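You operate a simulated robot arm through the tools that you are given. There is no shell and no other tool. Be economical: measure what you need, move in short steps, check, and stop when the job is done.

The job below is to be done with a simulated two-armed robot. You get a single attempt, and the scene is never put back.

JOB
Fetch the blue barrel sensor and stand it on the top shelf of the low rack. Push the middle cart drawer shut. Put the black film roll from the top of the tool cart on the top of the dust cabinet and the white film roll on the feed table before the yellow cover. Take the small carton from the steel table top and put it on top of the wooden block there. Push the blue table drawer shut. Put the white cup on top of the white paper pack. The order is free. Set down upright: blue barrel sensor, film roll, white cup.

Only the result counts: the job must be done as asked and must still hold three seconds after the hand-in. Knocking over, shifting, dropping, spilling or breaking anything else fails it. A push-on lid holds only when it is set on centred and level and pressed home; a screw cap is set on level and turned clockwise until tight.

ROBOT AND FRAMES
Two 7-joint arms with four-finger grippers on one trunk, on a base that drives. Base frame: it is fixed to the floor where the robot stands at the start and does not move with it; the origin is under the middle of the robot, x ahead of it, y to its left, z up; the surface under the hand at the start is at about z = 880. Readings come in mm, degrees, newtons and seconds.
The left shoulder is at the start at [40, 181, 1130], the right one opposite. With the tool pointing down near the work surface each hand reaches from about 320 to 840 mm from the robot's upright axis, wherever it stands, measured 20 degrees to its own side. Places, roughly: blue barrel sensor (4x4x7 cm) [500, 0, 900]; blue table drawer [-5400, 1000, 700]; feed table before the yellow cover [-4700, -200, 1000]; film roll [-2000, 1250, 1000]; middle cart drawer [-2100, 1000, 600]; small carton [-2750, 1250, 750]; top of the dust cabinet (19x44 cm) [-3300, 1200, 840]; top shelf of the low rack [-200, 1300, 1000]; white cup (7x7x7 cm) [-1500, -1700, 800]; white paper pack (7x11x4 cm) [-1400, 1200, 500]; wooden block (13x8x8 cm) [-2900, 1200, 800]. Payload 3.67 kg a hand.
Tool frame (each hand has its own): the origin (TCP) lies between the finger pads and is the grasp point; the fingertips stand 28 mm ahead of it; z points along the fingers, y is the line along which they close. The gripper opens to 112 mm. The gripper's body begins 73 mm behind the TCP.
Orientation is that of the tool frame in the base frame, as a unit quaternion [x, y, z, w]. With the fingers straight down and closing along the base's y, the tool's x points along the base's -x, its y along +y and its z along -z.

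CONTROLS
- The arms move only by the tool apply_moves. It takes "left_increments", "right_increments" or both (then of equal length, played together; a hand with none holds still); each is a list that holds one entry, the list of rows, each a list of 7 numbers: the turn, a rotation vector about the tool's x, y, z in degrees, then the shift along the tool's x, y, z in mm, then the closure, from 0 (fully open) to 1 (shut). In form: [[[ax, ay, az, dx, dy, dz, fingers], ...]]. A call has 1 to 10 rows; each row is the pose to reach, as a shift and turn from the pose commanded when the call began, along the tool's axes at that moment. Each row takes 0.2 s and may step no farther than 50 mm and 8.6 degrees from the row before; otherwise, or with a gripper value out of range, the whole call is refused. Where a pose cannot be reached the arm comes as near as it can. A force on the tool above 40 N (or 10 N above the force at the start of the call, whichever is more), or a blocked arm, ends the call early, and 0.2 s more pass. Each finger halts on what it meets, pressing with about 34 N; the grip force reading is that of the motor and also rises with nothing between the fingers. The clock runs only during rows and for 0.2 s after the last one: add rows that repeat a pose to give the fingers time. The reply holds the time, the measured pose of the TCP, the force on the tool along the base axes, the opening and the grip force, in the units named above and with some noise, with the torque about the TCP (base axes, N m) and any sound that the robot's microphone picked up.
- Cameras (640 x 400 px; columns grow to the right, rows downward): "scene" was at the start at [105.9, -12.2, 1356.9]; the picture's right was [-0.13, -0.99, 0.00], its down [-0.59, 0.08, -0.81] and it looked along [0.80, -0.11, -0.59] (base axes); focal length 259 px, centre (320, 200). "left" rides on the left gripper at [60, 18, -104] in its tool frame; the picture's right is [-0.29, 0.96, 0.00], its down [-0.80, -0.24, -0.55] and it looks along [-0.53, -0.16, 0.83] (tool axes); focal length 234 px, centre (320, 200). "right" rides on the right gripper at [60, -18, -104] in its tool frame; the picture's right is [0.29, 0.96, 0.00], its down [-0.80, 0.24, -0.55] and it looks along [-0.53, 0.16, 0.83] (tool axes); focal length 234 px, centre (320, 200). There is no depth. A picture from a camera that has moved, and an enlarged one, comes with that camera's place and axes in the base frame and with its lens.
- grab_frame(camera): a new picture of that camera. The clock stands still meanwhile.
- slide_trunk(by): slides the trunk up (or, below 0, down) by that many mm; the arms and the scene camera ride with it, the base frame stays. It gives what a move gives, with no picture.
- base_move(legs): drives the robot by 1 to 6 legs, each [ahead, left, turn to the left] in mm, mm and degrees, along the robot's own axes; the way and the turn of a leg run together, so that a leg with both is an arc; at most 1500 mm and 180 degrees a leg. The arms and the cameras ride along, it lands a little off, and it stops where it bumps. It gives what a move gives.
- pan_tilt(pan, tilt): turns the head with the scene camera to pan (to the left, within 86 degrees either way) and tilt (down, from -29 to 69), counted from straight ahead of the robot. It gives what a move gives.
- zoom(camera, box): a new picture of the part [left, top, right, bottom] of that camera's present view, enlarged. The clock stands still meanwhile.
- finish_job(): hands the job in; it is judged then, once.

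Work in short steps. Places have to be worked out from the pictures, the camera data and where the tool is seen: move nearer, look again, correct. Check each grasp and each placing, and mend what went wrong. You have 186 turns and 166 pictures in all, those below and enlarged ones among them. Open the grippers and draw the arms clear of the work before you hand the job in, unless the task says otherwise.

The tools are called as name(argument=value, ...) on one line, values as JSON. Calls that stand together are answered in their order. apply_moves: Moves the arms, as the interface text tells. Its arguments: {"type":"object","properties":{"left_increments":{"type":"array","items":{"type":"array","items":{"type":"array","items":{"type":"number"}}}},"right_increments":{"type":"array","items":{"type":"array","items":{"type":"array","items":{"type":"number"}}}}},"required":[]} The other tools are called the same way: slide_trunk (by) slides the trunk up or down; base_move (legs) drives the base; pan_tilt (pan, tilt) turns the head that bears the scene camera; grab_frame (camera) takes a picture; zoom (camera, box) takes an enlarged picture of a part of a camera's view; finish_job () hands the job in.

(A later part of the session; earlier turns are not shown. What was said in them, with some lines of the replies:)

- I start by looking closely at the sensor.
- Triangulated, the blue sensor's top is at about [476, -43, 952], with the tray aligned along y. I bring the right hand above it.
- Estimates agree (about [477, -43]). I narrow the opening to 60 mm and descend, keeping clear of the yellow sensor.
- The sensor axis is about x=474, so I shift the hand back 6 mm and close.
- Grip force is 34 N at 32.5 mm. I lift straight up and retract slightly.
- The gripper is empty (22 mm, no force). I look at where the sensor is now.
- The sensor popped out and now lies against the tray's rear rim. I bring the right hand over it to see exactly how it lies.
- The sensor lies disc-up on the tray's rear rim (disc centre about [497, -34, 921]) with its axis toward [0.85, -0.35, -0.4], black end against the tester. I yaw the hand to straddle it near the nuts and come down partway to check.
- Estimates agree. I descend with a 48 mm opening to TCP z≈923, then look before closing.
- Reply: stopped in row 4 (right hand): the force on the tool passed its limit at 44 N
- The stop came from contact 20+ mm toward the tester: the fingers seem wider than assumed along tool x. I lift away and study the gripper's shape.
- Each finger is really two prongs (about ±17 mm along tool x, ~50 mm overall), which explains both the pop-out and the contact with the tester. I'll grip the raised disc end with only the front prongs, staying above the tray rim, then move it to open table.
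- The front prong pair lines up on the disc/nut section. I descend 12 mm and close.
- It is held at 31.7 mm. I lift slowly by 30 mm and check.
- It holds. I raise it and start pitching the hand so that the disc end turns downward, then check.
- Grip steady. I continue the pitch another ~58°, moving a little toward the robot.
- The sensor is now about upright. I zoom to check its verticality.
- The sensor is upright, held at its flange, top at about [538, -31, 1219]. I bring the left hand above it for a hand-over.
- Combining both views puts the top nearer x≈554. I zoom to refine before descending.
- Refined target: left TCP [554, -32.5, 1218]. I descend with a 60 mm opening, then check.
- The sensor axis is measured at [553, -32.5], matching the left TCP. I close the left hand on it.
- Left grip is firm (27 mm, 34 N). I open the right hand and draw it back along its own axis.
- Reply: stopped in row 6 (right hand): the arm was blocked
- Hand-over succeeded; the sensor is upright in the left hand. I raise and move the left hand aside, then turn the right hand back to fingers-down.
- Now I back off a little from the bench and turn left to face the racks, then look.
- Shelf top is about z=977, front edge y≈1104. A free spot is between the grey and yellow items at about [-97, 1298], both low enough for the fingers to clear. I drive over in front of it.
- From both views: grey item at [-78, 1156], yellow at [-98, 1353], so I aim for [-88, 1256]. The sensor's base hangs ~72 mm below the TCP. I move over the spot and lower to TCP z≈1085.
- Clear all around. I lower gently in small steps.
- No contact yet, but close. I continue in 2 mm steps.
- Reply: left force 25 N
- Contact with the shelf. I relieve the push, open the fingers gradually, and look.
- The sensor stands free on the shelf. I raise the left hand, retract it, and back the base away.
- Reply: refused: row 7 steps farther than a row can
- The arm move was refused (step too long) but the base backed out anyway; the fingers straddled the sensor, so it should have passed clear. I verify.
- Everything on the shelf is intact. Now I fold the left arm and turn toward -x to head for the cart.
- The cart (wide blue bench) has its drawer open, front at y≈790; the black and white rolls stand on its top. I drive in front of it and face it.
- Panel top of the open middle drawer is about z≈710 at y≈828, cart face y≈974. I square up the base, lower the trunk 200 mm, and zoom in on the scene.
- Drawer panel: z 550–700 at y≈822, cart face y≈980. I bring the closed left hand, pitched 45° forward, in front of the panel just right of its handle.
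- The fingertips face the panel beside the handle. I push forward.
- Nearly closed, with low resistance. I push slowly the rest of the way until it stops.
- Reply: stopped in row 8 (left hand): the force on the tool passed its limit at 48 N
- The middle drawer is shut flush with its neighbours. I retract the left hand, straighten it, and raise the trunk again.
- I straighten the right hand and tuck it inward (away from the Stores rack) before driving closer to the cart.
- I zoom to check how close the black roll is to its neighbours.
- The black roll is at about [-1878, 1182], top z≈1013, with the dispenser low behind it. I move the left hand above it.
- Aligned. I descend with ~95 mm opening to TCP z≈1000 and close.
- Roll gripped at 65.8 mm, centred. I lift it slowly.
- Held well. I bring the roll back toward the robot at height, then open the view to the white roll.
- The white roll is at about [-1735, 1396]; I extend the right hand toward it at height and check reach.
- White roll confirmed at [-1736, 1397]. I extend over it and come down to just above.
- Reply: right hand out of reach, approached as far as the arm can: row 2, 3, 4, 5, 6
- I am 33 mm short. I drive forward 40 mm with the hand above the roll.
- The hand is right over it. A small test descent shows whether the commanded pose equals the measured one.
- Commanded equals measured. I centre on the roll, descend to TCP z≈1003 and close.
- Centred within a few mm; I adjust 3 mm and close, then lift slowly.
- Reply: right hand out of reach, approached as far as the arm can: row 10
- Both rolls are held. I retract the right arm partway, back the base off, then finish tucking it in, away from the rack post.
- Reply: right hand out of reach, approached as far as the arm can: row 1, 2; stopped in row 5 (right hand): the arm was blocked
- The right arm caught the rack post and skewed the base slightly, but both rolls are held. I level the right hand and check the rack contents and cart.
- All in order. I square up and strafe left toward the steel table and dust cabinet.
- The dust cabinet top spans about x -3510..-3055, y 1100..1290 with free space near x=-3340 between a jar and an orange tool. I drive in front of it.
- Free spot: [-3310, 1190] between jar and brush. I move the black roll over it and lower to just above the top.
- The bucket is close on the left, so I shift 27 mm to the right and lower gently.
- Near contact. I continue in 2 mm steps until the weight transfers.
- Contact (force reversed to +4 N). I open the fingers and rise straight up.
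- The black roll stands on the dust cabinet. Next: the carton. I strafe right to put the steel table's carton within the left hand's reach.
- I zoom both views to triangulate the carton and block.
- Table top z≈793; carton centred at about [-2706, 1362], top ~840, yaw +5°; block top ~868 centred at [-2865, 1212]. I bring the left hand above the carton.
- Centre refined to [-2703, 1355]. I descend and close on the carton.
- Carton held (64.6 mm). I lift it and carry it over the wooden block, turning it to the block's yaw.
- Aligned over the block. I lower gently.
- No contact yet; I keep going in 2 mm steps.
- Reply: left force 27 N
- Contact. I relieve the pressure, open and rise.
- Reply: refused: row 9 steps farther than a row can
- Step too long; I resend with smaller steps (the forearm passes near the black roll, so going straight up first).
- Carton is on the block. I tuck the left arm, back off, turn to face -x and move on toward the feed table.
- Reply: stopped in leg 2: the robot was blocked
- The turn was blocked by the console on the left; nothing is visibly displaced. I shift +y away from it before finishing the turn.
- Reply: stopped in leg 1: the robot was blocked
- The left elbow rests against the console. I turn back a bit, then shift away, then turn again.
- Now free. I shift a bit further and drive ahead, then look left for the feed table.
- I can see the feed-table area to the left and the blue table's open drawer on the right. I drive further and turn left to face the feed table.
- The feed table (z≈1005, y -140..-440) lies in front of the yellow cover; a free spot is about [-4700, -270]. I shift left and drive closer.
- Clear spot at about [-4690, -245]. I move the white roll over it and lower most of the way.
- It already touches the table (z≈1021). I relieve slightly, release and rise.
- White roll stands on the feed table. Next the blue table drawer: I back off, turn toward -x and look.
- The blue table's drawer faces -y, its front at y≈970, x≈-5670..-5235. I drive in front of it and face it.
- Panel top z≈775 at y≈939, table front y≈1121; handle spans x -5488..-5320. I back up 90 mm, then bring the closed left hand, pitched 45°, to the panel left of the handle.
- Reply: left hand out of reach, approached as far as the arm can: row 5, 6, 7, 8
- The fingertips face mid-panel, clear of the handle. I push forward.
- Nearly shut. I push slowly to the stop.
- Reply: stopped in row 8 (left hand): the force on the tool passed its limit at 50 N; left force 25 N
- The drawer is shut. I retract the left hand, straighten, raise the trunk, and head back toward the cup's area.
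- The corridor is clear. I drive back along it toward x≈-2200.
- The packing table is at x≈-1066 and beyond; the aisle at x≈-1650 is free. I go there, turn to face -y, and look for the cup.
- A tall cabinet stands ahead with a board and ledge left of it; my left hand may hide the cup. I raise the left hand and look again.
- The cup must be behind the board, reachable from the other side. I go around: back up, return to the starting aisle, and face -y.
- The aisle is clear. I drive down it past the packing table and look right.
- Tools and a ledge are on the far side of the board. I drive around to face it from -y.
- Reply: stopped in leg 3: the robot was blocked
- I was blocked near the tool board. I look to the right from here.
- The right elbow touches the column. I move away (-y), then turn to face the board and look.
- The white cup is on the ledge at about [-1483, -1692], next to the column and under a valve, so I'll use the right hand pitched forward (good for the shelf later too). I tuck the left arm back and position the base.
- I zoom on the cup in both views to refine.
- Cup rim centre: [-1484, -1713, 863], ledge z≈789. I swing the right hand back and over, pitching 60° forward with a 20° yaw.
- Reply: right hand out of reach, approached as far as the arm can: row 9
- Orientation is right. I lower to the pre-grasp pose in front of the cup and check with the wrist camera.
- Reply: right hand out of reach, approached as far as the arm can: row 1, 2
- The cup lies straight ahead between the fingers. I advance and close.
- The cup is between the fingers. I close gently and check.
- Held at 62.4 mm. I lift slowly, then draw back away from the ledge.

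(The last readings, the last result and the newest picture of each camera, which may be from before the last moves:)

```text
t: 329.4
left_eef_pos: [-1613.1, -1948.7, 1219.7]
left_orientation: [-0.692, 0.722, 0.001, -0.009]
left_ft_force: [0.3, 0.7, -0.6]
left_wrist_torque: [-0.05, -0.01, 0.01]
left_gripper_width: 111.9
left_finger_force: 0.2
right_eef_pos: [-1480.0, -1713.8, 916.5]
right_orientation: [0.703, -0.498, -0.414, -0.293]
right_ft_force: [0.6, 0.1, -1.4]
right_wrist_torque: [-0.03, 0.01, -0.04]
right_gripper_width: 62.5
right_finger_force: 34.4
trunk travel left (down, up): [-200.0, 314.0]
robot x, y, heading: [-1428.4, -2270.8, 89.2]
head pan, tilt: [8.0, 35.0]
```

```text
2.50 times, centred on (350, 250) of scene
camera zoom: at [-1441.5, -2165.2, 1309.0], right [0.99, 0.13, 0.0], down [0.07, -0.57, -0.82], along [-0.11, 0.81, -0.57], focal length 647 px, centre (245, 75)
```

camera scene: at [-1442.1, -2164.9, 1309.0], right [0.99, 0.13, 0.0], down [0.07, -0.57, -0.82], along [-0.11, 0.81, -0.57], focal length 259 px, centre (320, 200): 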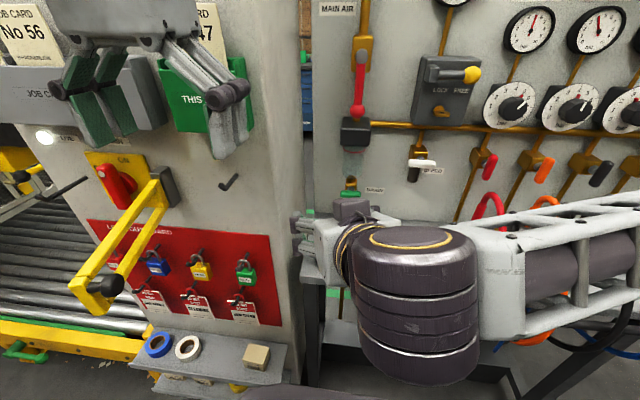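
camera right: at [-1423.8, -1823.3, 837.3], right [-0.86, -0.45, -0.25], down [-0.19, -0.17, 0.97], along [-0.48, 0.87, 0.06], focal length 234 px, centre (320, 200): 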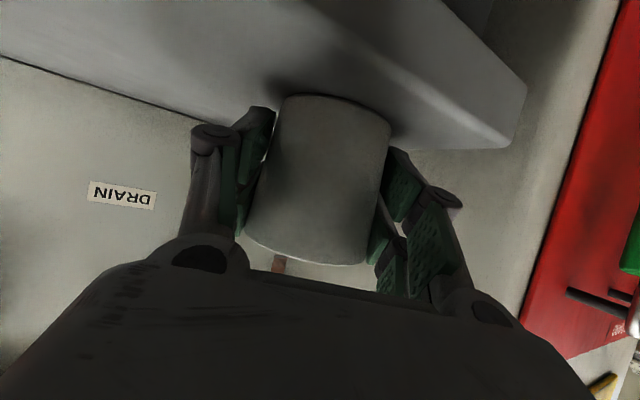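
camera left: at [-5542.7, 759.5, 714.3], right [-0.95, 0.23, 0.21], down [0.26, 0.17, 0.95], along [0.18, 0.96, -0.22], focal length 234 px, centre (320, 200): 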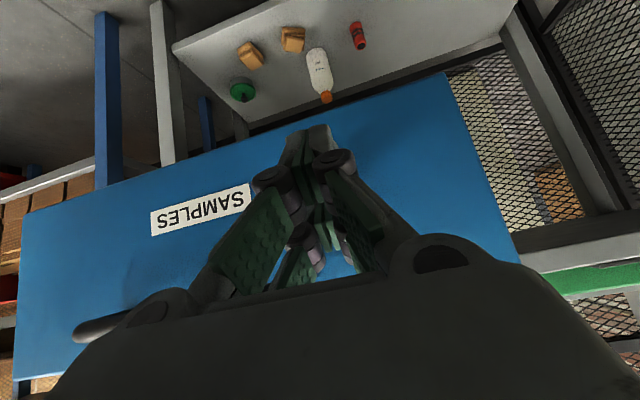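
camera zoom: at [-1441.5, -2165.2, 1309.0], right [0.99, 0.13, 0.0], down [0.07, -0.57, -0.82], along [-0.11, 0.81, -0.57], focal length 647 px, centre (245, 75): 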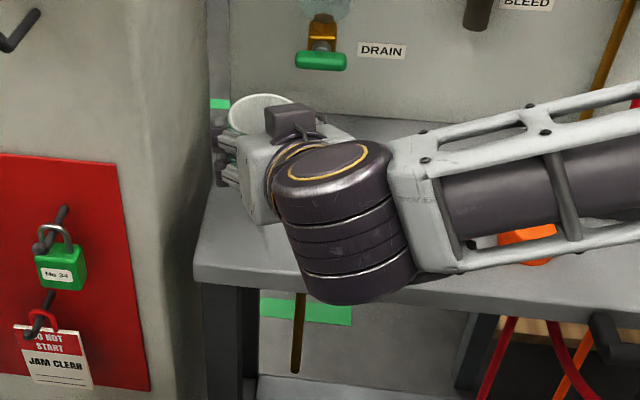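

The cup is held upright. I back the base straight away from the board, then raise and tuck the hand for driving.

base_move(legs=[[-330, 0, 0]])

apply_moves(right_increments=[[[0, 0, 0, -5, -20, -37, 0.65], [0, 0, 0, -10, -40, -73, 0.65], [0, 0, 0, -16, -60, -110, 0.65], [0, 0, 0, -21, -80, -146, 0.65], [0, 0, 0, -26, -100, -183, 0.65], [0, 0, 0, -31, -120, -219, 0.65]]])

slide_trunk(by=100)

grab_frame(camera="scene")

```text
t: 331.6
left_eef_pos: [-1617.0, -2279.1, 1218.6]
left_orientation: [-0.693, 0.721, 0.001, -0.009]
left_ft_force: [0.1, -0.5, 0.2]
left_wrist_torque: [-0.02, -0.01, 0.0]
left_gripper_width: 112.1
left_finger_force: 0.0
right_eef_pos: [-1484.8, -2045.2, 915.8]
right_orientation: [0.704, -0.496, -0.416, -0.293]
right_ft_force: [-0.1, 0.2, -0.5]
right_wrist_torque: [0.02, -0.02, 0.0]
right_gripper_width: 62.2
right_finger_force: 34.1
trunk travel left (down, up): [-200.0, 314.0]
robot x, y, heading: [-1433.7, -2604.3, 89.7]
head pan, tilt: [8.0, 35.0]
```

```text
t: 333.0
left_eef_pos: [-1615.4, -2279.1, 1218.9]
left_orientation: [-0.693, 0.721, 0.001, -0.01]
left_ft_force: [0.7, -0.1, 0.4]
left_wrist_torque: [0.0, 0.06, 0.03]
left_gripper_width: 112.0
left_finger_force: 0.1
right_eef_pos: [-1333.3, -2115.4, 1065.1]
right_orientation: [0.705, -0.495, -0.416, -0.292]
right_ft_force: [0.2, -0.1, -0.2]
right_wrist_torque: [0.01, 0.02, 0.01]
right_gripper_width: 62.4
right_finger_force: 33.9
right hand out of reach, approached as far as the arm can: row 4, 5, 6
trunk travel left (down, up): [-200.0, 314.0]
robot x, y, heading: [-1434.6, -2600.8, 89.7]
head pan, tilt: [8.0, 35.0]
```

```text
t: 334.3
left_eef_pos: [-1615.9, -2279.1, 1317.9]
left_orientation: [-0.693, 0.721, 0.001, -0.01]
left_ft_force: [0.9, 0.7, 0.3]
left_wrist_torque: [0.0, -0.01, -0.01]
left_gripper_width: 111.6
left_finger_force: 0.0
right_eef_pos: [-1334.9, -2115.0, 1164.6]
right_orientation: [0.704, -0.496, -0.416, -0.293]
right_ft_force: [-0.3, 0.2, -1.3]
right_wrist_torque: [0.04, 0.0, 0.01]
right_gripper_width: 62.3
right_finger_force: 34.3
trunk travel left (down, up): [-300.0, 214.0]
robot x, y, heading: [-1432.4, -2602.2, 89.6]
head pan, tilt: [8.0, 35.0]
```

```text
25 pictures are left
camera scene: at [-1444.4, -2495.6, 1408.1], right [0.99, 0.13, 0.0], down [0.08, -0.57, -0.82], along [-0.11, 0.81, -0.57], focal length 259 px, centre (320, 200)
```

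scene: 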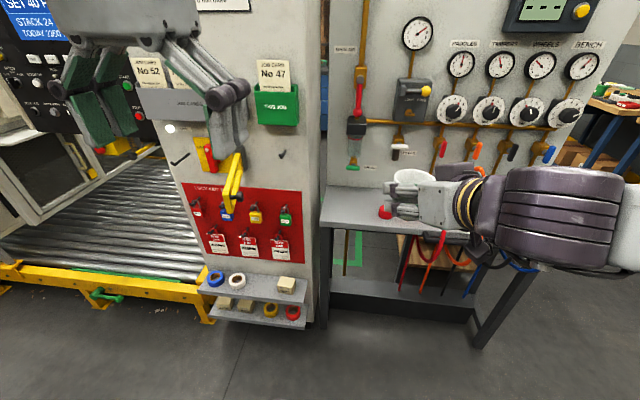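

All intact and the cup is secure. I drive back around through the aisle.

base_move(legs=[[0, 0, -89.6], [1310, 0, 0], [0, 0, 90]])

pan_tilt(pan=0, tilt=22)

grab_frame(camera="scene")

```text
t: 349.6
left_eef_pos: [-305.3, -2265.9, 1319.4]
left_orientation: [0.707, -0.707, 0.001, 0.009]
left_ft_force: [-0.4, -0.4, -0.1]
left_wrist_torque: [-0.02, 0.0, 0.04]
left_gripper_width: 112.1
left_finger_force: 0.0
right_eef_pos: [-32.0, -2091.1, 1164.3]
right_orientation: [0.714, -0.482, -0.421, -0.284]
right_ft_force: [1.0, 0.0, -0.4]
right_wrist_torque: [0.02, -0.01, 0.03]
right_gripper_width: 62.3
right_finger_force: 34.1
trunk travel left (down, up): [-300.0, 214.0]
robot x, y, heading: [-109.1, -2583.0, 91.7]
head pan, tilt: [8.0, 35.0]
```

```text
t: 350.3
left_eef_pos: [-306.4, -2266.6, 1318.6]
left_orientation: [-0.707, 0.707, 0.001, -0.01]
left_ft_force: [0.1, 0.6, -0.1]
left_wrist_torque: [-0.01, -0.03, 0.0]
left_gripper_width: 112.0
left_finger_force: 0.1
right_eef_pos: [-31.7, -2089.9, 1164.2]
right_orientation: [0.714, -0.482, -0.422, -0.284]
right_ft_force: [-0.2, 0.2, -0.1]
right_wrist_torque: [0.0, 0.0, 0.0]
right_gripper_width: 62.4
right_finger_force: 34.0
trunk travel left (down, up): [-300.0, 214.0]
robot x, y, heading: [-108.8, -2585.3, 92.0]
head pan, tilt: [0.0, 22.0]
```

```text
24 pictures are left
camera scene: at [-114.0, -2469.8, 1428.7], right [1.0, 0.03, 0.0], down [0.01, -0.38, -0.93], along [-0.03, 0.93, -0.38], focal length 259 px, centre (320, 200)
```

scene: 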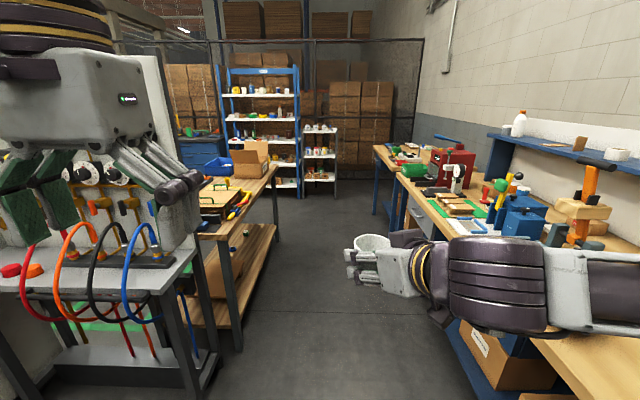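

The right forearm sticks out toward the bench, so I extend the hand forward and up to bring the elbow in before driving on.

apply_moves(right_increments=[[[0, 0, 0, -30, 2, 24, 0.65], [0, 0, 0, -61, 3, 48, 0.65], [0, 0, 0, -91, 5, 72, 0.65], [0, 0, 0, -122, 7, 96, 0.65]]])

base_move(legs=[[0, 30, -2], [300, 0, 0]])

grab_frame(camera="scene")

```text
t: 351.3
left_eef_pos: [-308.2, -2264.0, 1317.1]
left_orientation: [-0.707, 0.707, -0.001, -0.009]
left_ft_force: [-0.8, -0.3, -1.2]
left_wrist_torque: [-0.03, 0.01, -0.01]
left_gripper_width: 112.0
left_finger_force: 0.0
right_eef_pos: [-92.4, -1960.6, 1225.8]
right_orientation: [0.714, -0.483, -0.42, -0.284]
right_ft_force: [-0.4, 0.0, 0.5]
right_wrist_torque: [-0.04, 0.01, 0.0]
right_gripper_width: 62.2
right_finger_force: 33.5
trunk travel left (down, up): [-300.0, 214.0]
robot x, y, heading: [-112.4, -2583.9, 91.7]
head pan, tilt: [0.0, 22.0]
```

```text
t: 353.9
left_eef_pos: [-328.1, -1957.2, 1316.9]
left_orientation: [-0.697, 0.717, 0.001, -0.009]
left_ft_force: [0.3, 1.1, 0.3]
left_wrist_torque: [0.0, -0.01, -0.01]
left_gripper_width: 112.0
left_finger_force: 0.1
right_eef_pos: [-104.9, -1659.9, 1227.0]
right_orientation: [0.707, -0.492, -0.417, -0.29]
right_ft_force: [-0.4, -0.5, -0.7]
right_wrist_torque: [0.01, 0.01, 0.03]
right_gripper_width: 62.4
right_finger_force: 34.2
trunk travel left (down, up): [-300.0, 214.0]
robot x, y, heading: [-140.8, -2277.5, 90.1]
head pan, tilt: [0.0, 22.0]
```

```text
23 pictures are left
camera scene: at [-141.4, -2166.8, 1428.8], right [1.0, 0.0, 0.0], down [0.0, -0.37, -0.93], along [0.0, 0.93, -0.37], focal length 259 px, centre (320, 200)
```

scene: 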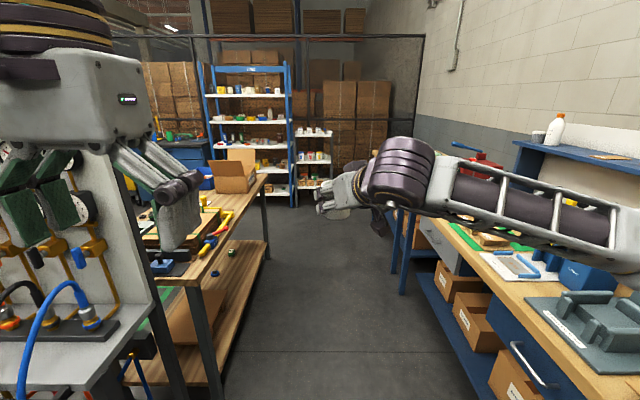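

Clear now. I drive on up the aisle.

base_move(legs=[[1250, 0, 0], [1280, 0, 0]])

```text
t: 366.5
left_eef_pos: [-300.2, 549.4, 1317.5]
left_orientation: [-0.685, 0.728, 0.001, -0.01]
left_ft_force: [-0.8, 1.3, -0.6]
left_wrist_torque: [0.03, -0.02, 0.0]
left_gripper_width: 111.7
left_finger_force: 0.1
right_eef_pos: [-66.0, 839.7, 1226.9]
right_orientation: [0.7, -0.502, -0.413, -0.296]
right_ft_force: [-0.3, -0.4, -0.7]
right_wrist_torque: [-0.02, -0.02, 0.01]
right_gripper_width: 62.3
right_finger_force: 33.0
trunk travel left (down, up): [-300.0, 214.0]
robot x, y, heading: [-126.1, 224.3, 88.3]
head pan, tilt: [0.0, 22.0]
```

I retract the hand, then strafe left along the rack front toward the white paper pack at x≈-1400.

apply_moves(right_increments=[[[0, 0, 0, 18, 4, -32, 0.65], [0, 0, 0, 35, 8, -64, 0.65], [0, 0, 0, 53, 12, -96, 0.65], [0, 0, 0, 71, 16, -128, 0.65], [0, 0, 0, 88, 20, -160, 0.65]]])

base_move(legs=[[190, 0, 1.7], [0, 640, 0], [0, 600, 0]])

pan_tilt(pan=0, tilt=40)

grab_frame(camera="scene")

```text
t: 367.7
left_eef_pos: [-298.9, 548.0, 1318.1]
left_orientation: [-0.686, 0.727, 0.001, -0.009]
left_ft_force: [0.0, -0.5, 0.0]
left_wrist_torque: [0.02, 0.03, 0.01]
left_gripper_width: 112.1
left_finger_force: 0.1
right_eef_pos: [-32.1, 665.4, 1233.0]
right_orientation: [0.699, -0.504, -0.411, -0.297]
right_ft_force: [-1.0, -0.4, 0.5]
right_wrist_torque: [0.01, 0.0, 0.02]
right_gripper_width: 62.0
right_finger_force: 34.6
right hand out of reach, approached as far as the arm can: row 5
trunk travel left (down, up): [-300.0, 214.0]
robot x, y, heading: [-122.7, 225.3, 88.6]
head pan, tilt: [0.0, 22.0]
```

```text
t: 375.6
left_eef_pos: [-1560.5, 725.3, 1318.9]
left_orientation: [-0.696, 0.718, 0.001, -0.009]
left_ft_force: [-0.5, 0.2, -0.6]
left_wrist_torque: [0.0, 0.02, 0.0]
left_gripper_width: 112.0
left_finger_force: 0.0
right_eef_pos: [-1296.3, 850.0, 1231.8]
right_orientation: [0.706, -0.494, -0.416, -0.291]
right_ft_force: [0.2, -1.1, -0.3]
right_wrist_torque: [0.0, 0.01, 0.02]
right_gripper_width: 62.0
right_finger_force: 34.0
trunk travel left (down, up): [-300.0, 214.0]
robot x, y, heading: [-1374.1, 401.0, 90.1]
head pan, tilt: [0.0, 22.0]
```

```text
t: 376.4
left_eef_pos: [-1560.4, 724.0, 1319.6]
left_orientation: [-0.696, 0.718, 0.0, -0.009]
left_ft_force: [-0.2, -0.3, -0.4]
left_wrist_torque: [0.0, -0.02, 0.0]
left_gripper_width: 112.0
left_finger_force: 0.0
right_eef_pos: [-1296.6, 849.6, 1231.2]
right_orientation: [0.706, -0.494, -0.416, -0.291]
right_ft_force: [-0.5, 0.7, -0.6]
right_wrist_torque: [0.03, 0.0, 0.0]
right_gripper_width: 62.4
right_finger_force: 34.0
trunk travel left (down, up): [-300.0, 214.0]
robot x, y, heading: [-1372.9, 404.0, 90.1]
head pan, tilt: [0.0, 40.0]
```

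```text
22 pictures are left
camera scene: at [-1374.8, 507.8, 1400.7], right [1.0, 0.0, 0.0], down [0.0, -0.64, -0.77], along [0.0, 0.77, -0.64], focal length 259 px, centre (320, 200)
```

scene: 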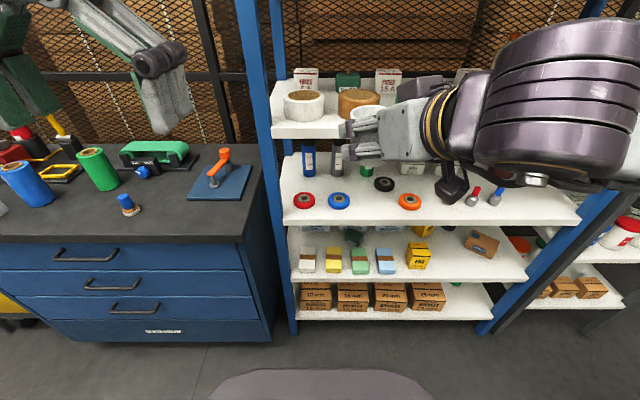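

The white pack is the leftmost in the row. I lower the trunk 280 mm and look again to triangulate.

slide_trunk(by=-280)

zoom(camera="scene", box=[260, 120, 500, 290])

```text
t: 379.3
left_eef_pos: [-1560.8, 724.9, 1038.3]
left_orientation: [-0.696, 0.718, 0.001, -0.009]
left_ft_force: [-0.2, -0.2, 0.1]
left_wrist_torque: [-0.01, -0.05, -0.02]
left_gripper_width: 111.8
left_finger_force: 0.0
right_eef_pos: [-1297.7, 849.1, 953.1]
right_orientation: [0.706, -0.494, -0.416, -0.291]
right_ft_force: [-0.3, 0.4, -0.1]
right_wrist_torque: [-0.02, 0.02, 0.01]
right_gripper_width: 62.3
right_finger_force: 34.0
trunk travel left (down, up): [-20.0, 494.0]
robot x, y, heading: [-1376.7, 404.1, 90.0]
head pan, tilt: [0.0, 40.0]
```

```text
2.35 times, centred on (380, 205) of scene
camera zoom: at [-1374.8, 507.6, 1120.8], right [1.0, 0.0, 0.0], down [0.0, -0.64, -0.77], along [0.0, 0.77, -0.64], focal length 609 px, centre (179, 188)
```

zoom: 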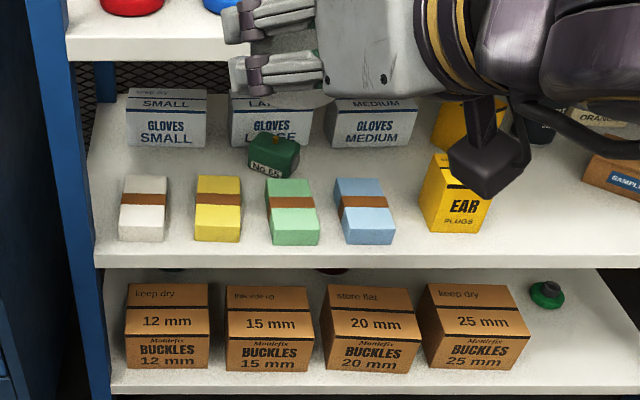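

From this view: pack centre ≈[-1427, 1207], top z≈520, shelf front y≈1128, shelf above at ≈793. I raise the left hand clear and lower the cup hand in front of the rack before driving closer.

apply_moves(right_increments=[[[0, 0, 0, 32, 10, 22, 0.65], [0, 0, 0, 65, 20, 44, 0.65], [0, 0, 0, 97, 30, 66, 0.65], [0, 0, 0, 130, 40, 89, 0.65], [0, 0, 0, 162, 50, 111, 0.65], [0, 0, 0, 195, 60, 133, 0.65], [0, 0, 0, 227, 70, 155, 0.65], [0, 0, 0, 260, 80, 177, 0.65]]], left_increments=[[[0, 0, 0, 0, 0, -30, 0], [0, 0, 0, 0, 0, -60, 0], [0, 0, 0, 0, 0, -90, 0], [0, 0, 0, 0, 0, -120, 0], [0, 0, 0, 0, 0, -150, 0], [0, 0, 0, 0, 0, -180, 0], [0, 0, 0, 0, 0, -200, 0], [0, 0, 0, 0, 0, -200, 0]]])

grab_frame(camera="scene")

```text
t: 381.3
left_eef_pos: [-1542.1, 741.2, 1166.5]
left_orientation: [-0.695, 0.719, 0.001, -0.007]
left_ft_force: [-0.7, -0.3, -0.9]
left_wrist_torque: [-0.02, -0.02, -0.01]
left_gripper_width: 111.9
left_finger_force: 0.1
left hand out of reach, approached as far as the arm can: row 4, 5, 6, 7, 8
right_eef_pos: [-1378.6, 823.8, 605.1]
right_orientation: [0.714, -0.519, -0.395, -0.255]
right_ft_force: [-0.2, 0.5, -0.5]
right_wrist_torque: [0.02, 0.01, -0.01]
right_gripper_width: 62.0
right_finger_force: 33.4
right hand out of reach, approached as far as the arm can: row 1, 2, 3, 4, 5, 6
trunk travel left (down, up): [-20.0, 494.0]
robot x, y, heading: [-1373.5, 406.1, 89.8]
head pan, tilt: [0.0, 40.0]
stopped in row 8 (right hand): the arm was blocked; the commanded pose is now the measured one
```

```text
20 pictures are left
camera scene: at [-1375.4, 507.2, 1120.8], right [1.0, 0.0, 0.0], down [0.0, -0.64, -0.77], along [0.0, 0.77, -0.64], focal length 259 px, centre (320, 200)
```

scene: 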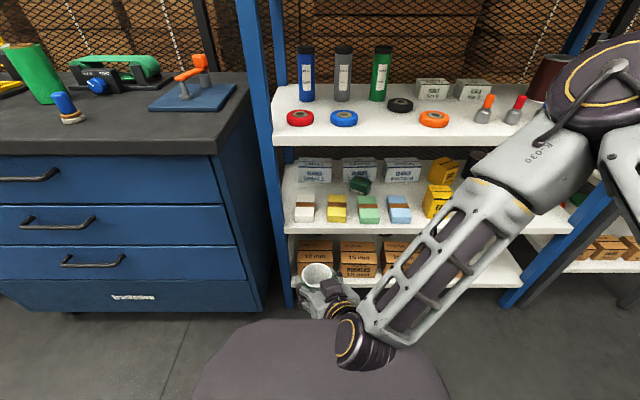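

The wrist touched the robot's own base and tilted slightly. I move the hand forward and restore its orientation.

apply_moves(right_increments=[[[0, 0, 0, -23, -10, 19, 0.65], [0.5, -2.5, -1.2, -46, -19, 37, 0.65], [1, -5, -2.5, -69, -29, 56, 0.65], [1, -5, -2.5, -69, -29, 56, 0.65]]])

grab_frame(camera="right")

zoom(camera="scene", box=[260, 150, 440, 330])

```text
t: 382.3
left_eef_pos: [-1541.0, 742.7, 1165.6]
left_orientation: [-0.696, 0.718, 0.001, -0.009]
left_ft_force: [-0.9, -0.2, -0.3]
left_wrist_torque: [0.02, 0.05, -0.01]
left_gripper_width: 112.0
left_finger_force: 0.0
right_eef_pos: [-1379.6, 918.1, 631.0]
right_orientation: [0.703, -0.498, -0.414, -0.294]
right_ft_force: [0.3, 1.1, -0.6]
right_wrist_torque: [-0.01, -0.02, -0.01]
right_gripper_width: 62.1
right_finger_force: 34.0
trunk travel left (down, up): [-20.0, 494.0]
robot x, y, heading: [-1374.2, 403.2, 89.7]
head pan, tilt: [0.0, 40.0]
```

```text
19 pictures are left
camera right: at [-1323.2, 810.3, 629.7], right [-0.86, -0.45, -0.25], down [-0.2, -0.17, 0.97], along [-0.48, 0.88, 0.06], focal length 234 px, centre (320, 200)
```

right: 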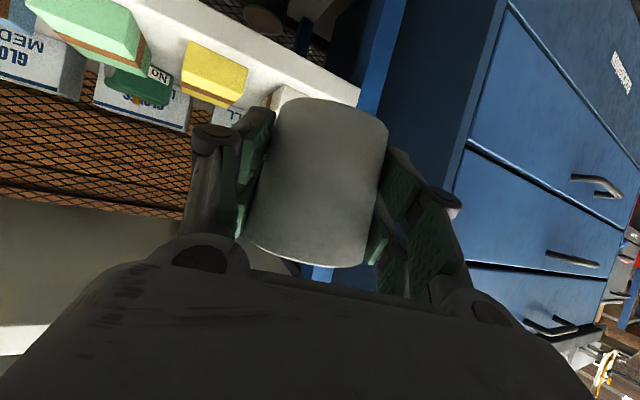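

```text
2.22 times, centred on (350, 240) of scene
camera zoom: at [-1374.5, 507.7, 1120.7], right [1.0, 0.0, 0.0], down [0.0, -0.64, -0.77], along [0.0, 0.77, -0.64], focal length 575 px, centre (253, 111)
```

zoom: 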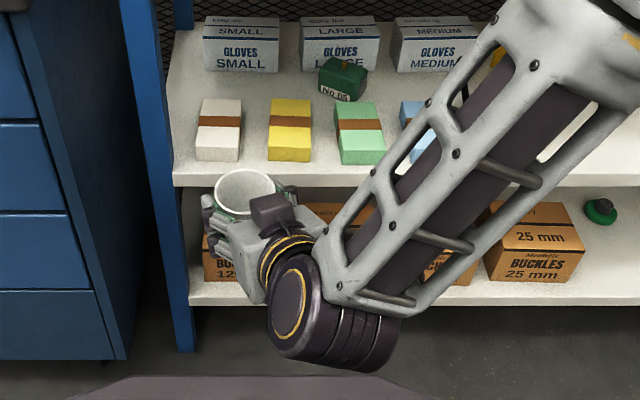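

The wrist view fixes the shelf at z≈500 with front y≈1085; pack top ≈540, centre [-1427, 1184]. I drive forward 160 mm with the cup above pack height.

base_move(legs=[[160, 0, 0.3]])

zoom(camera="scene", box=[230, 150, 450, 350])

grab_frame(camera="right")

```text
t: 383.7
left_eef_pos: [-1543.7, 901.4, 1165.1]
left_orientation: [-0.697, 0.717, 0.0, -0.009]
left_ft_force: [0.0, 0.4, -0.4]
left_wrist_torque: [-0.04, 0.01, -0.02]
left_gripper_width: 112.0
left_finger_force: 0.1
right_eef_pos: [-1381.7, 1075.5, 628.7]
right_orientation: [0.705, -0.497, -0.414, -0.293]
right_ft_force: [0.2, 0.1, -0.2]
right_wrist_torque: [0.0, 0.01, -0.02]
right_gripper_width: 62.3
right_finger_force: 34.2
trunk travel left (down, up): [-20.0, 494.0]
robot x, y, heading: [-1374.2, 563.7, 90.4]
head pan, tilt: [0.0, 40.0]
```

```text
2.00 times, centred on (340, 250) of scene
camera zoom: at [-1375.5, 667.4, 1120.6], right [1.0, 0.0, 0.0], down [0.0, -0.64, -0.77], along [0.0, 0.77, -0.64], focal length 518 px, centre (280, 100)
```

zoom: 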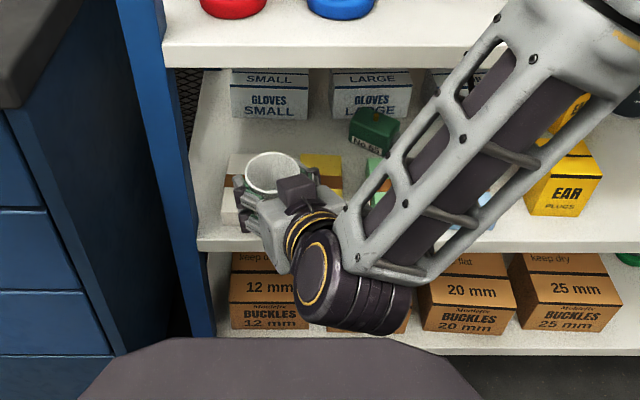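

```text
16 pictures are left
camera right: at [-1325.3, 969.1, 629.1], right [-0.85, -0.45, -0.25], down [-0.19, -0.17, 0.97], along [-0.48, 0.87, 0.06], focal length 234 px, centre (320, 200)
```

right: 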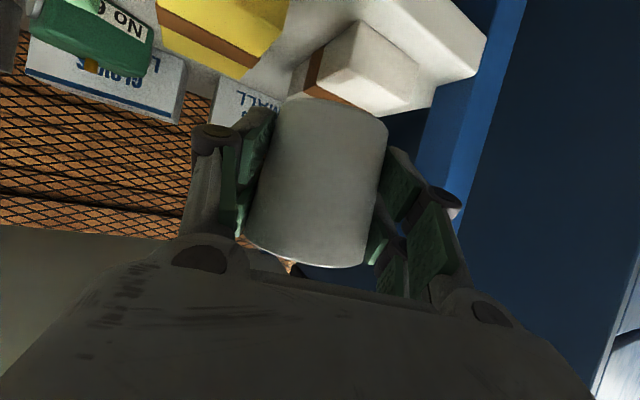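

I move the cup forward over the pack, keeping height, and check alignment.

apply_moves(right_increments=[[[0, 0, 0, -16, 2, 28, 0.65], [0, 0, 0, -32, 4, 57, 0.65], [0, 0, 0, -47, 6, 85, 0.65], [0, 0, 0, -47, 6, 85, 0.65]]])

zoom(camera="scene", box=[230, 150, 370, 270])

grab_frame(camera="right")

```text
t: 384.7
left_eef_pos: [-1543.2, 899.1, 1165.1]
left_orientation: [-0.696, 0.718, 0.001, -0.008]
left_ft_force: [1.5, -0.4, 1.1]
left_wrist_torque: [-0.02, 0.01, -0.01]
left_gripper_width: 112.0
left_finger_force: 0.0
right_eef_pos: [-1421.1, 1165.7, 632.6]
right_orientation: [0.705, -0.496, -0.415, -0.293]
right_ft_force: [1.0, -0.1, -0.1]
right_wrist_torque: [-0.01, 0.01, 0.03]
right_gripper_width: 62.4
right_finger_force: 34.0
trunk travel left (down, up): [-20.0, 494.0]
robot x, y, heading: [-1372.4, 560.0, 90.4]
head pan, tilt: [0.0, 40.0]
```

```text
3.33 times, centred on (300, 210) of scene
camera zoom: at [-1375.5, 665.6, 1120.8], right [1.0, 0.0, 0.0], down [0.0, -0.64, -0.77], along [0.0, 0.77, -0.64], focal length 863 px, centre (387, 167)
```

zoom: 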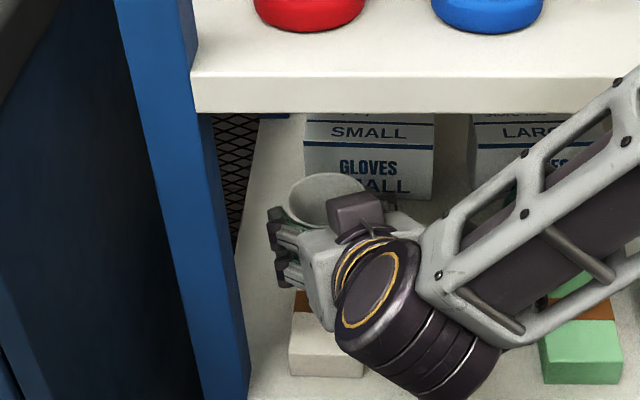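

```text
14 pictures are left
camera right: at [-1364.3, 1058.8, 631.0], right [-0.85, -0.45, -0.25], down [-0.19, -0.17, 0.97], along [-0.48, 0.87, 0.06], focal length 234 px, centre (320, 200)
```

right: 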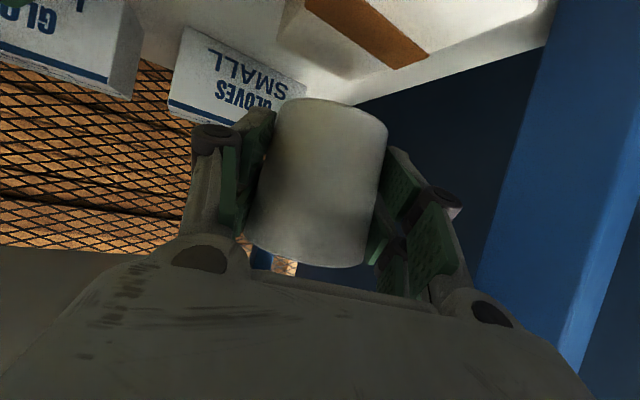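

Alignment is good (pack centre ≈[-1428, 1179], cup ≈[-1424, 1177]). I nudge 4 mm left and lower gently.

apply_moves(right_increments=[[[0, 0, 0, 10, 4, 7, 0.65], [0, 0, 0, 19, 4, 12, 0.65], [0, 0, 0, 26, 4, 16, 0.65], [0, 0, 0, 26, 4, 16, 0.65]]])

grab_frame(camera="right")

```text
t: 385.7
left_eef_pos: [-1542.5, 900.1, 1165.7]
left_orientation: [-0.697, 0.717, 0.001, -0.008]
left_ft_force: [-1.2, 0.2, -0.3]
left_wrist_torque: [0.05, 0.01, -0.02]
left_gripper_width: 112.2
left_finger_force: 0.1
right_eef_pos: [-1424.9, 1165.9, 601.0]
right_orientation: [0.704, -0.497, -0.414, -0.293]
right_ft_force: [-0.9, 0.0, -1.1]
right_wrist_torque: [-0.01, 0.01, 0.03]
right_gripper_width: 62.3
right_finger_force: 34.1
trunk travel left (down, up): [-20.0, 494.0]
robot x, y, heading: [-1372.5, 560.9, 90.1]
head pan, tilt: [0.0, 40.0]
```

```text
13 pictures are left
camera right: at [-1367.9, 1058.1, 599.9], right [-0.85, -0.45, -0.25], down [-0.19, -0.17, 0.97], along [-0.48, 0.87, 0.06], focal length 234 px, centre (320, 200)
```

right: 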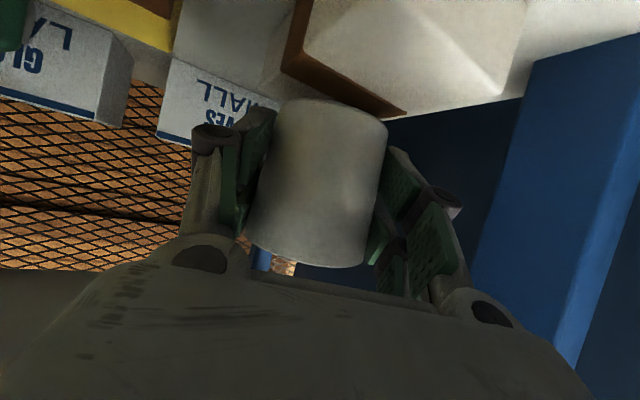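

The view shows the pack's mid-line about 8 mm further toward -x. I correct that and lower in small steps to contact.

apply_moves(right_increments=[[[0, 0, 0, -2.7, 6.5, 4.9, 0.65], [0, 0, 0, 0.8, 6.5, 6.8, 0.65], [0, 0, 0, 4.3, 6.5, 8.8, 0.65], [0, 0, 0, 4.3, 6.5, 8.8, 0.65]]])

grab_frame(camera="right")

```text
t: 386.7
left_eef_pos: [-1542.3, 899.7, 1165.4]
left_orientation: [-0.697, 0.717, 0.001, -0.009]
left_ft_force: [0.8, 0.2, -0.1]
left_wrist_torque: [0.02, 0.03, 0.01]
left_gripper_width: 112.0
left_finger_force: 0.0
right_eef_pos: [-1432.7, 1167.4, 593.4]
right_orientation: [0.704, -0.496, -0.415, -0.293]
right_ft_force: [-0.1, 0.1, -1.7]
right_wrist_torque: [0.04, 0.02, 0.02]
right_gripper_width: 62.2
right_finger_force: 34.2
trunk travel left (down, up): [-20.0, 494.0]
robot x, y, heading: [-1371.0, 565.0, 90.1]
head pan, tilt: [0.0, 40.0]
```

```text
12 pictures are left
camera right: at [-1375.9, 1060.6, 591.7], right [-0.85, -0.45, -0.25], down [-0.19, -0.17, 0.97], along [-0.48, 0.87, 0.06], focal length 234 px, centre (320, 200)
```

right: 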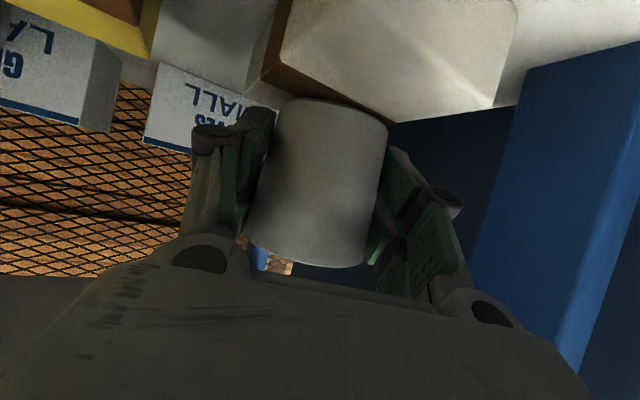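

Now the band midpoint lines up with the cup's base. I continue down in 2 mm steps.

apply_moves(right_increments=[[[0, 0, 0, 1.7, 0, 1, 0.65], [0, 0, 0, 3.5, 0, 1.9, 0.65], [0, 0, 0, 5.2, 0, 2.9, 0.65]]])

```text
t: 387.5
left_eef_pos: [-1542.1, 898.5, 1165.6]
left_orientation: [-0.697, 0.717, 0.001, -0.008]
left_ft_force: [0.5, 0.2, -0.2]
left_wrist_torque: [0.04, 0.01, -0.02]
left_gripper_width: 112.0
left_finger_force: 0.0
right_eef_pos: [-1433.2, 1167.2, 589.9]
right_orientation: [0.704, -0.495, -0.415, -0.294]
right_ft_force: [0.8, -2.2, 11.5]
right_wrist_torque: [-0.2, 0.13, 0.06]
right_gripper_width: 62.2
right_finger_force: 33.7
trunk travel left (down, up): [-20.0, 494.0]
robot x, y, heading: [-1374.1, 561.9, 90.4]
head pan, tilt: [0.0, 40.0]
```

Contact (11 N). I ease off 1 mm and open slowly, then look.

apply_moves(right_increments=[[[0, 0, 0, -1.2, 0, -0.7, 0.65], [0, 0, 0, -1.2, 0, -0.7, 0.42], [0, 0, 0, -1.2, 0, -0.7, 0.38], [0, 0, 0, -1.2, 0, -0.7, 0.32], [0, 0, 0, -1.2, 0, -0.7, 0.26], [0, 0, 0, -1.2, 0, -0.7, 0.2]]])

grab_frame(camera="right")

```text
t: 388.9
left_eef_pos: [-1543.5, 899.6, 1165.7]
left_orientation: [-0.698, 0.716, 0.001, -0.008]
left_ft_force: [0.2, -0.1, 0.5]
left_wrist_torque: [-0.05, -0.02, -0.02]
left_gripper_width: 112.0
left_finger_force: 0.0
right_eef_pos: [-1433.1, 1168.7, 588.4]
right_orientation: [0.704, -0.496, -0.414, -0.293]
right_ft_force: [0.6, 0.0, -0.3]
right_wrist_torque: [0.03, -0.04, -0.02]
right_gripper_width: 89.3
right_finger_force: 0.0
trunk travel left (down, up): [-20.0, 494.0]
robot x, y, heading: [-1374.4, 561.0, 90.3]
head pan, tilt: [0.0, 40.0]
```

```text
11 pictures are left
camera right: at [-1375.7, 1061.1, 586.9], right [-0.85, -0.45, -0.25], down [-0.19, -0.17, 0.97], along [-0.48, 0.87, 0.06], focal length 234 px, centre (320, 200)
```

right: 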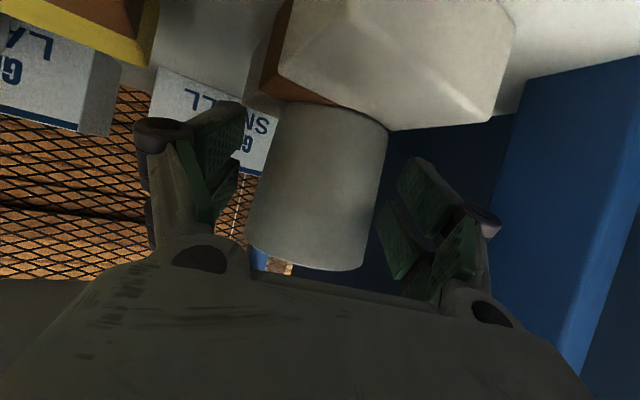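

The cup stands on the pack, fingers free. I withdraw straight back.

apply_moves(right_increments=[[[0, 0, 0, 12, -1.5, -22, 0.2], [0, 0, 0, 28, -3, -50, 0.2], [0, 0, 0, 47, -6, -85, 0.2], [0, 0, 0, 62, -8, -112, 0.2]]])

base_move(legs=[[-200, 0, 0]])

zoom(camera="scene", box=[260, 120, 480, 290])

```text
t: 389.9
left_eef_pos: [-1543.2, 899.4, 1164.0]
left_orientation: [-0.697, 0.717, 0.001, -0.008]
left_ft_force: [0.1, 0.0, -0.7]
left_wrist_torque: [-0.01, 0.04, 0.03]
left_gripper_width: 112.1
left_finger_force: 0.1
right_eef_pos: [-1391.6, 1046.4, 593.5]
right_orientation: [0.704, -0.499, -0.411, -0.295]
right_ft_force: [0.9, 0.8, 0.3]
right_wrist_torque: [0.0, -0.03, -0.02]
right_gripper_width: 89.7
right_finger_force: 0.1
right hand out of reach, approached as far as the arm can: row 3, 4
trunk travel left (down, up): [-20.0, 494.0]
robot x, y, heading: [-1376.5, 563.7, 90.1]
head pan, tilt: [0.0, 40.0]
```

```text
t: 391.5
left_eef_pos: [-1542.3, 699.6, 1165.1]
left_orientation: [-0.698, 0.716, 0.002, -0.007]
left_ft_force: [1.0, -0.4, -0.3]
left_wrist_torque: [0.04, 0.0, -0.01]
left_gripper_width: 112.3
left_finger_force: 0.0
right_eef_pos: [-1392.2, 848.0, 593.2]
right_orientation: [0.705, -0.496, -0.413, -0.294]
right_ft_force: [0.0, -0.1, 0.9]
right_wrist_torque: [0.01, 0.01, -0.02]
right_gripper_width: 89.6
right_finger_force: 0.0
trunk travel left (down, up): [-20.0, 494.0]
robot x, y, heading: [-1370.2, 363.0, 90.5]
head pan, tilt: [0.0, 40.0]
```

```text
2.35 times, centred on (370, 205) of scene
camera zoom: at [-1374.8, 466.8, 1120.9], right [1.0, 0.01, 0.0], down [0.0, -0.64, -0.77], along [-0.01, 0.77, -0.64], focal length 609 px, centre (202, 188)
```

zoom: 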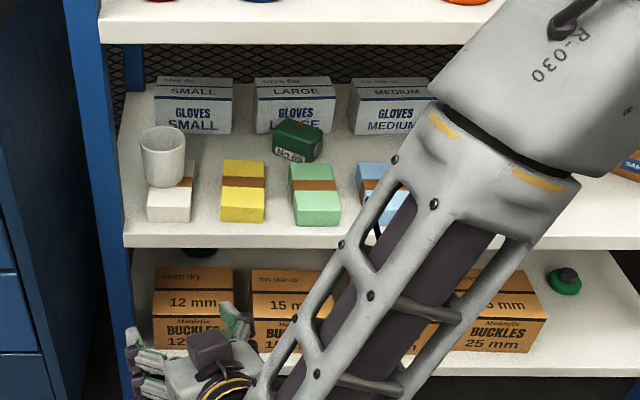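

The cup stands upright on the white pack. I open the right gripper fully and zoom once more to verify it and the cart drawer.

apply_moves(right_increments=[[[0, 0, 0, 0, 0, 0, 0.1], [0, 0, 0, 0, 0, 0, 0], [0, 0, 0, 0, 0, 0, 0]]])

pan_tilt(pan=15, tilt=35)

grab_frame(camera="scene")

```text
t: 392.3
left_eef_pos: [-1541.1, 701.3, 1164.5]
left_orientation: [-0.697, 0.717, 0.0, -0.008]
left_ft_force: [-0.6, -0.7, -0.5]
left_wrist_torque: [0.02, 0.0, 0.01]
left_gripper_width: 112.1
left_finger_force: 0.2
right_eef_pos: [-1392.7, 849.8, 591.8]
right_orientation: [0.705, -0.497, -0.412, -0.294]
right_ft_force: [-0.2, 0.2, 0.0]
right_wrist_torque: [0.01, -0.01, 0.04]
right_gripper_width: 112.0
right_finger_force: 0.0
trunk travel left (down, up): [-20.0, 494.0]
robot x, y, heading: [-1374.6, 364.1, 90.2]
head pan, tilt: [0.0, 40.0]
```

```text
t: 393.1
left_eef_pos: [-1542.6, 700.1, 1166.3]
left_orientation: [-0.698, 0.716, 0.0, -0.009]
left_ft_force: [-1.5, 1.0, 0.6]
left_wrist_torque: [0.01, -0.01, 0.0]
left_gripper_width: 112.1
left_finger_force: 0.1
right_eef_pos: [-1392.7, 849.2, 592.0]
right_orientation: [0.705, -0.497, -0.412, -0.294]
right_ft_force: [-0.9, -0.5, 0.3]
right_wrist_torque: [0.02, -0.03, -0.03]
right_gripper_width: 112.0
right_finger_force: 0.1
trunk travel left (down, up): [-20.0, 494.0]
robot x, y, heading: [-1372.5, 361.8, 90.2]
head pan, tilt: [15.0, 35.0]
```

```text
9 pictures are left
camera scene: at [-1397.5, 468.0, 1128.3], right [0.96, 0.26, 0.0], down [0.15, -0.55, -0.82], along [-0.22, 0.79, -0.57], focal length 259 px, centre (320, 200)
```

scene: 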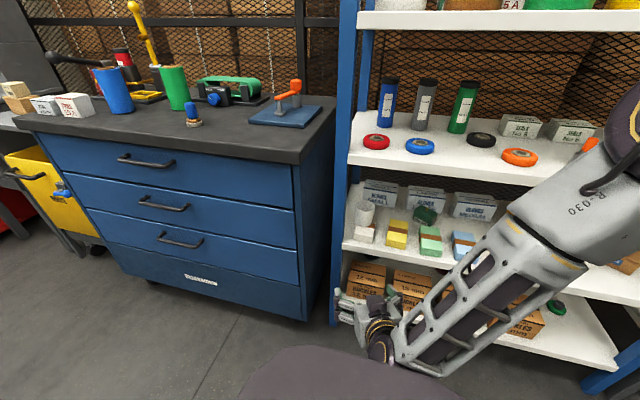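

The cart drawer is shut, the carton is on the block, the cup stands on the pack, and the arms are clear with both grippers open. I hand in the job.

finish_job()

```text
The job is handed in.
```

I handed the job in with every item on the list done; the hand-in reply gave no result. I checked each placing by camera. Some things did not go smoothly:

- **Sensor:** it slipped out of the first grasp and tipped over behind its tray on the bench. I picked it up again, turned it upright with both hands and stood it on the top shelf of the low rack. One finger then touched the top of the test unit with about 44 N.
- **Arm contacts:** the right arm caught a post of the Stores rack and turned the base about 6 degrees. The left elbow bumped the conveyor console, and the right elbow bumped the column near the cup. I saw nothing displaced in the pictures afterwards, but I did not check every item there.
- **Cup:** it stands upright on the white paper pack, about 7 mm off centre.
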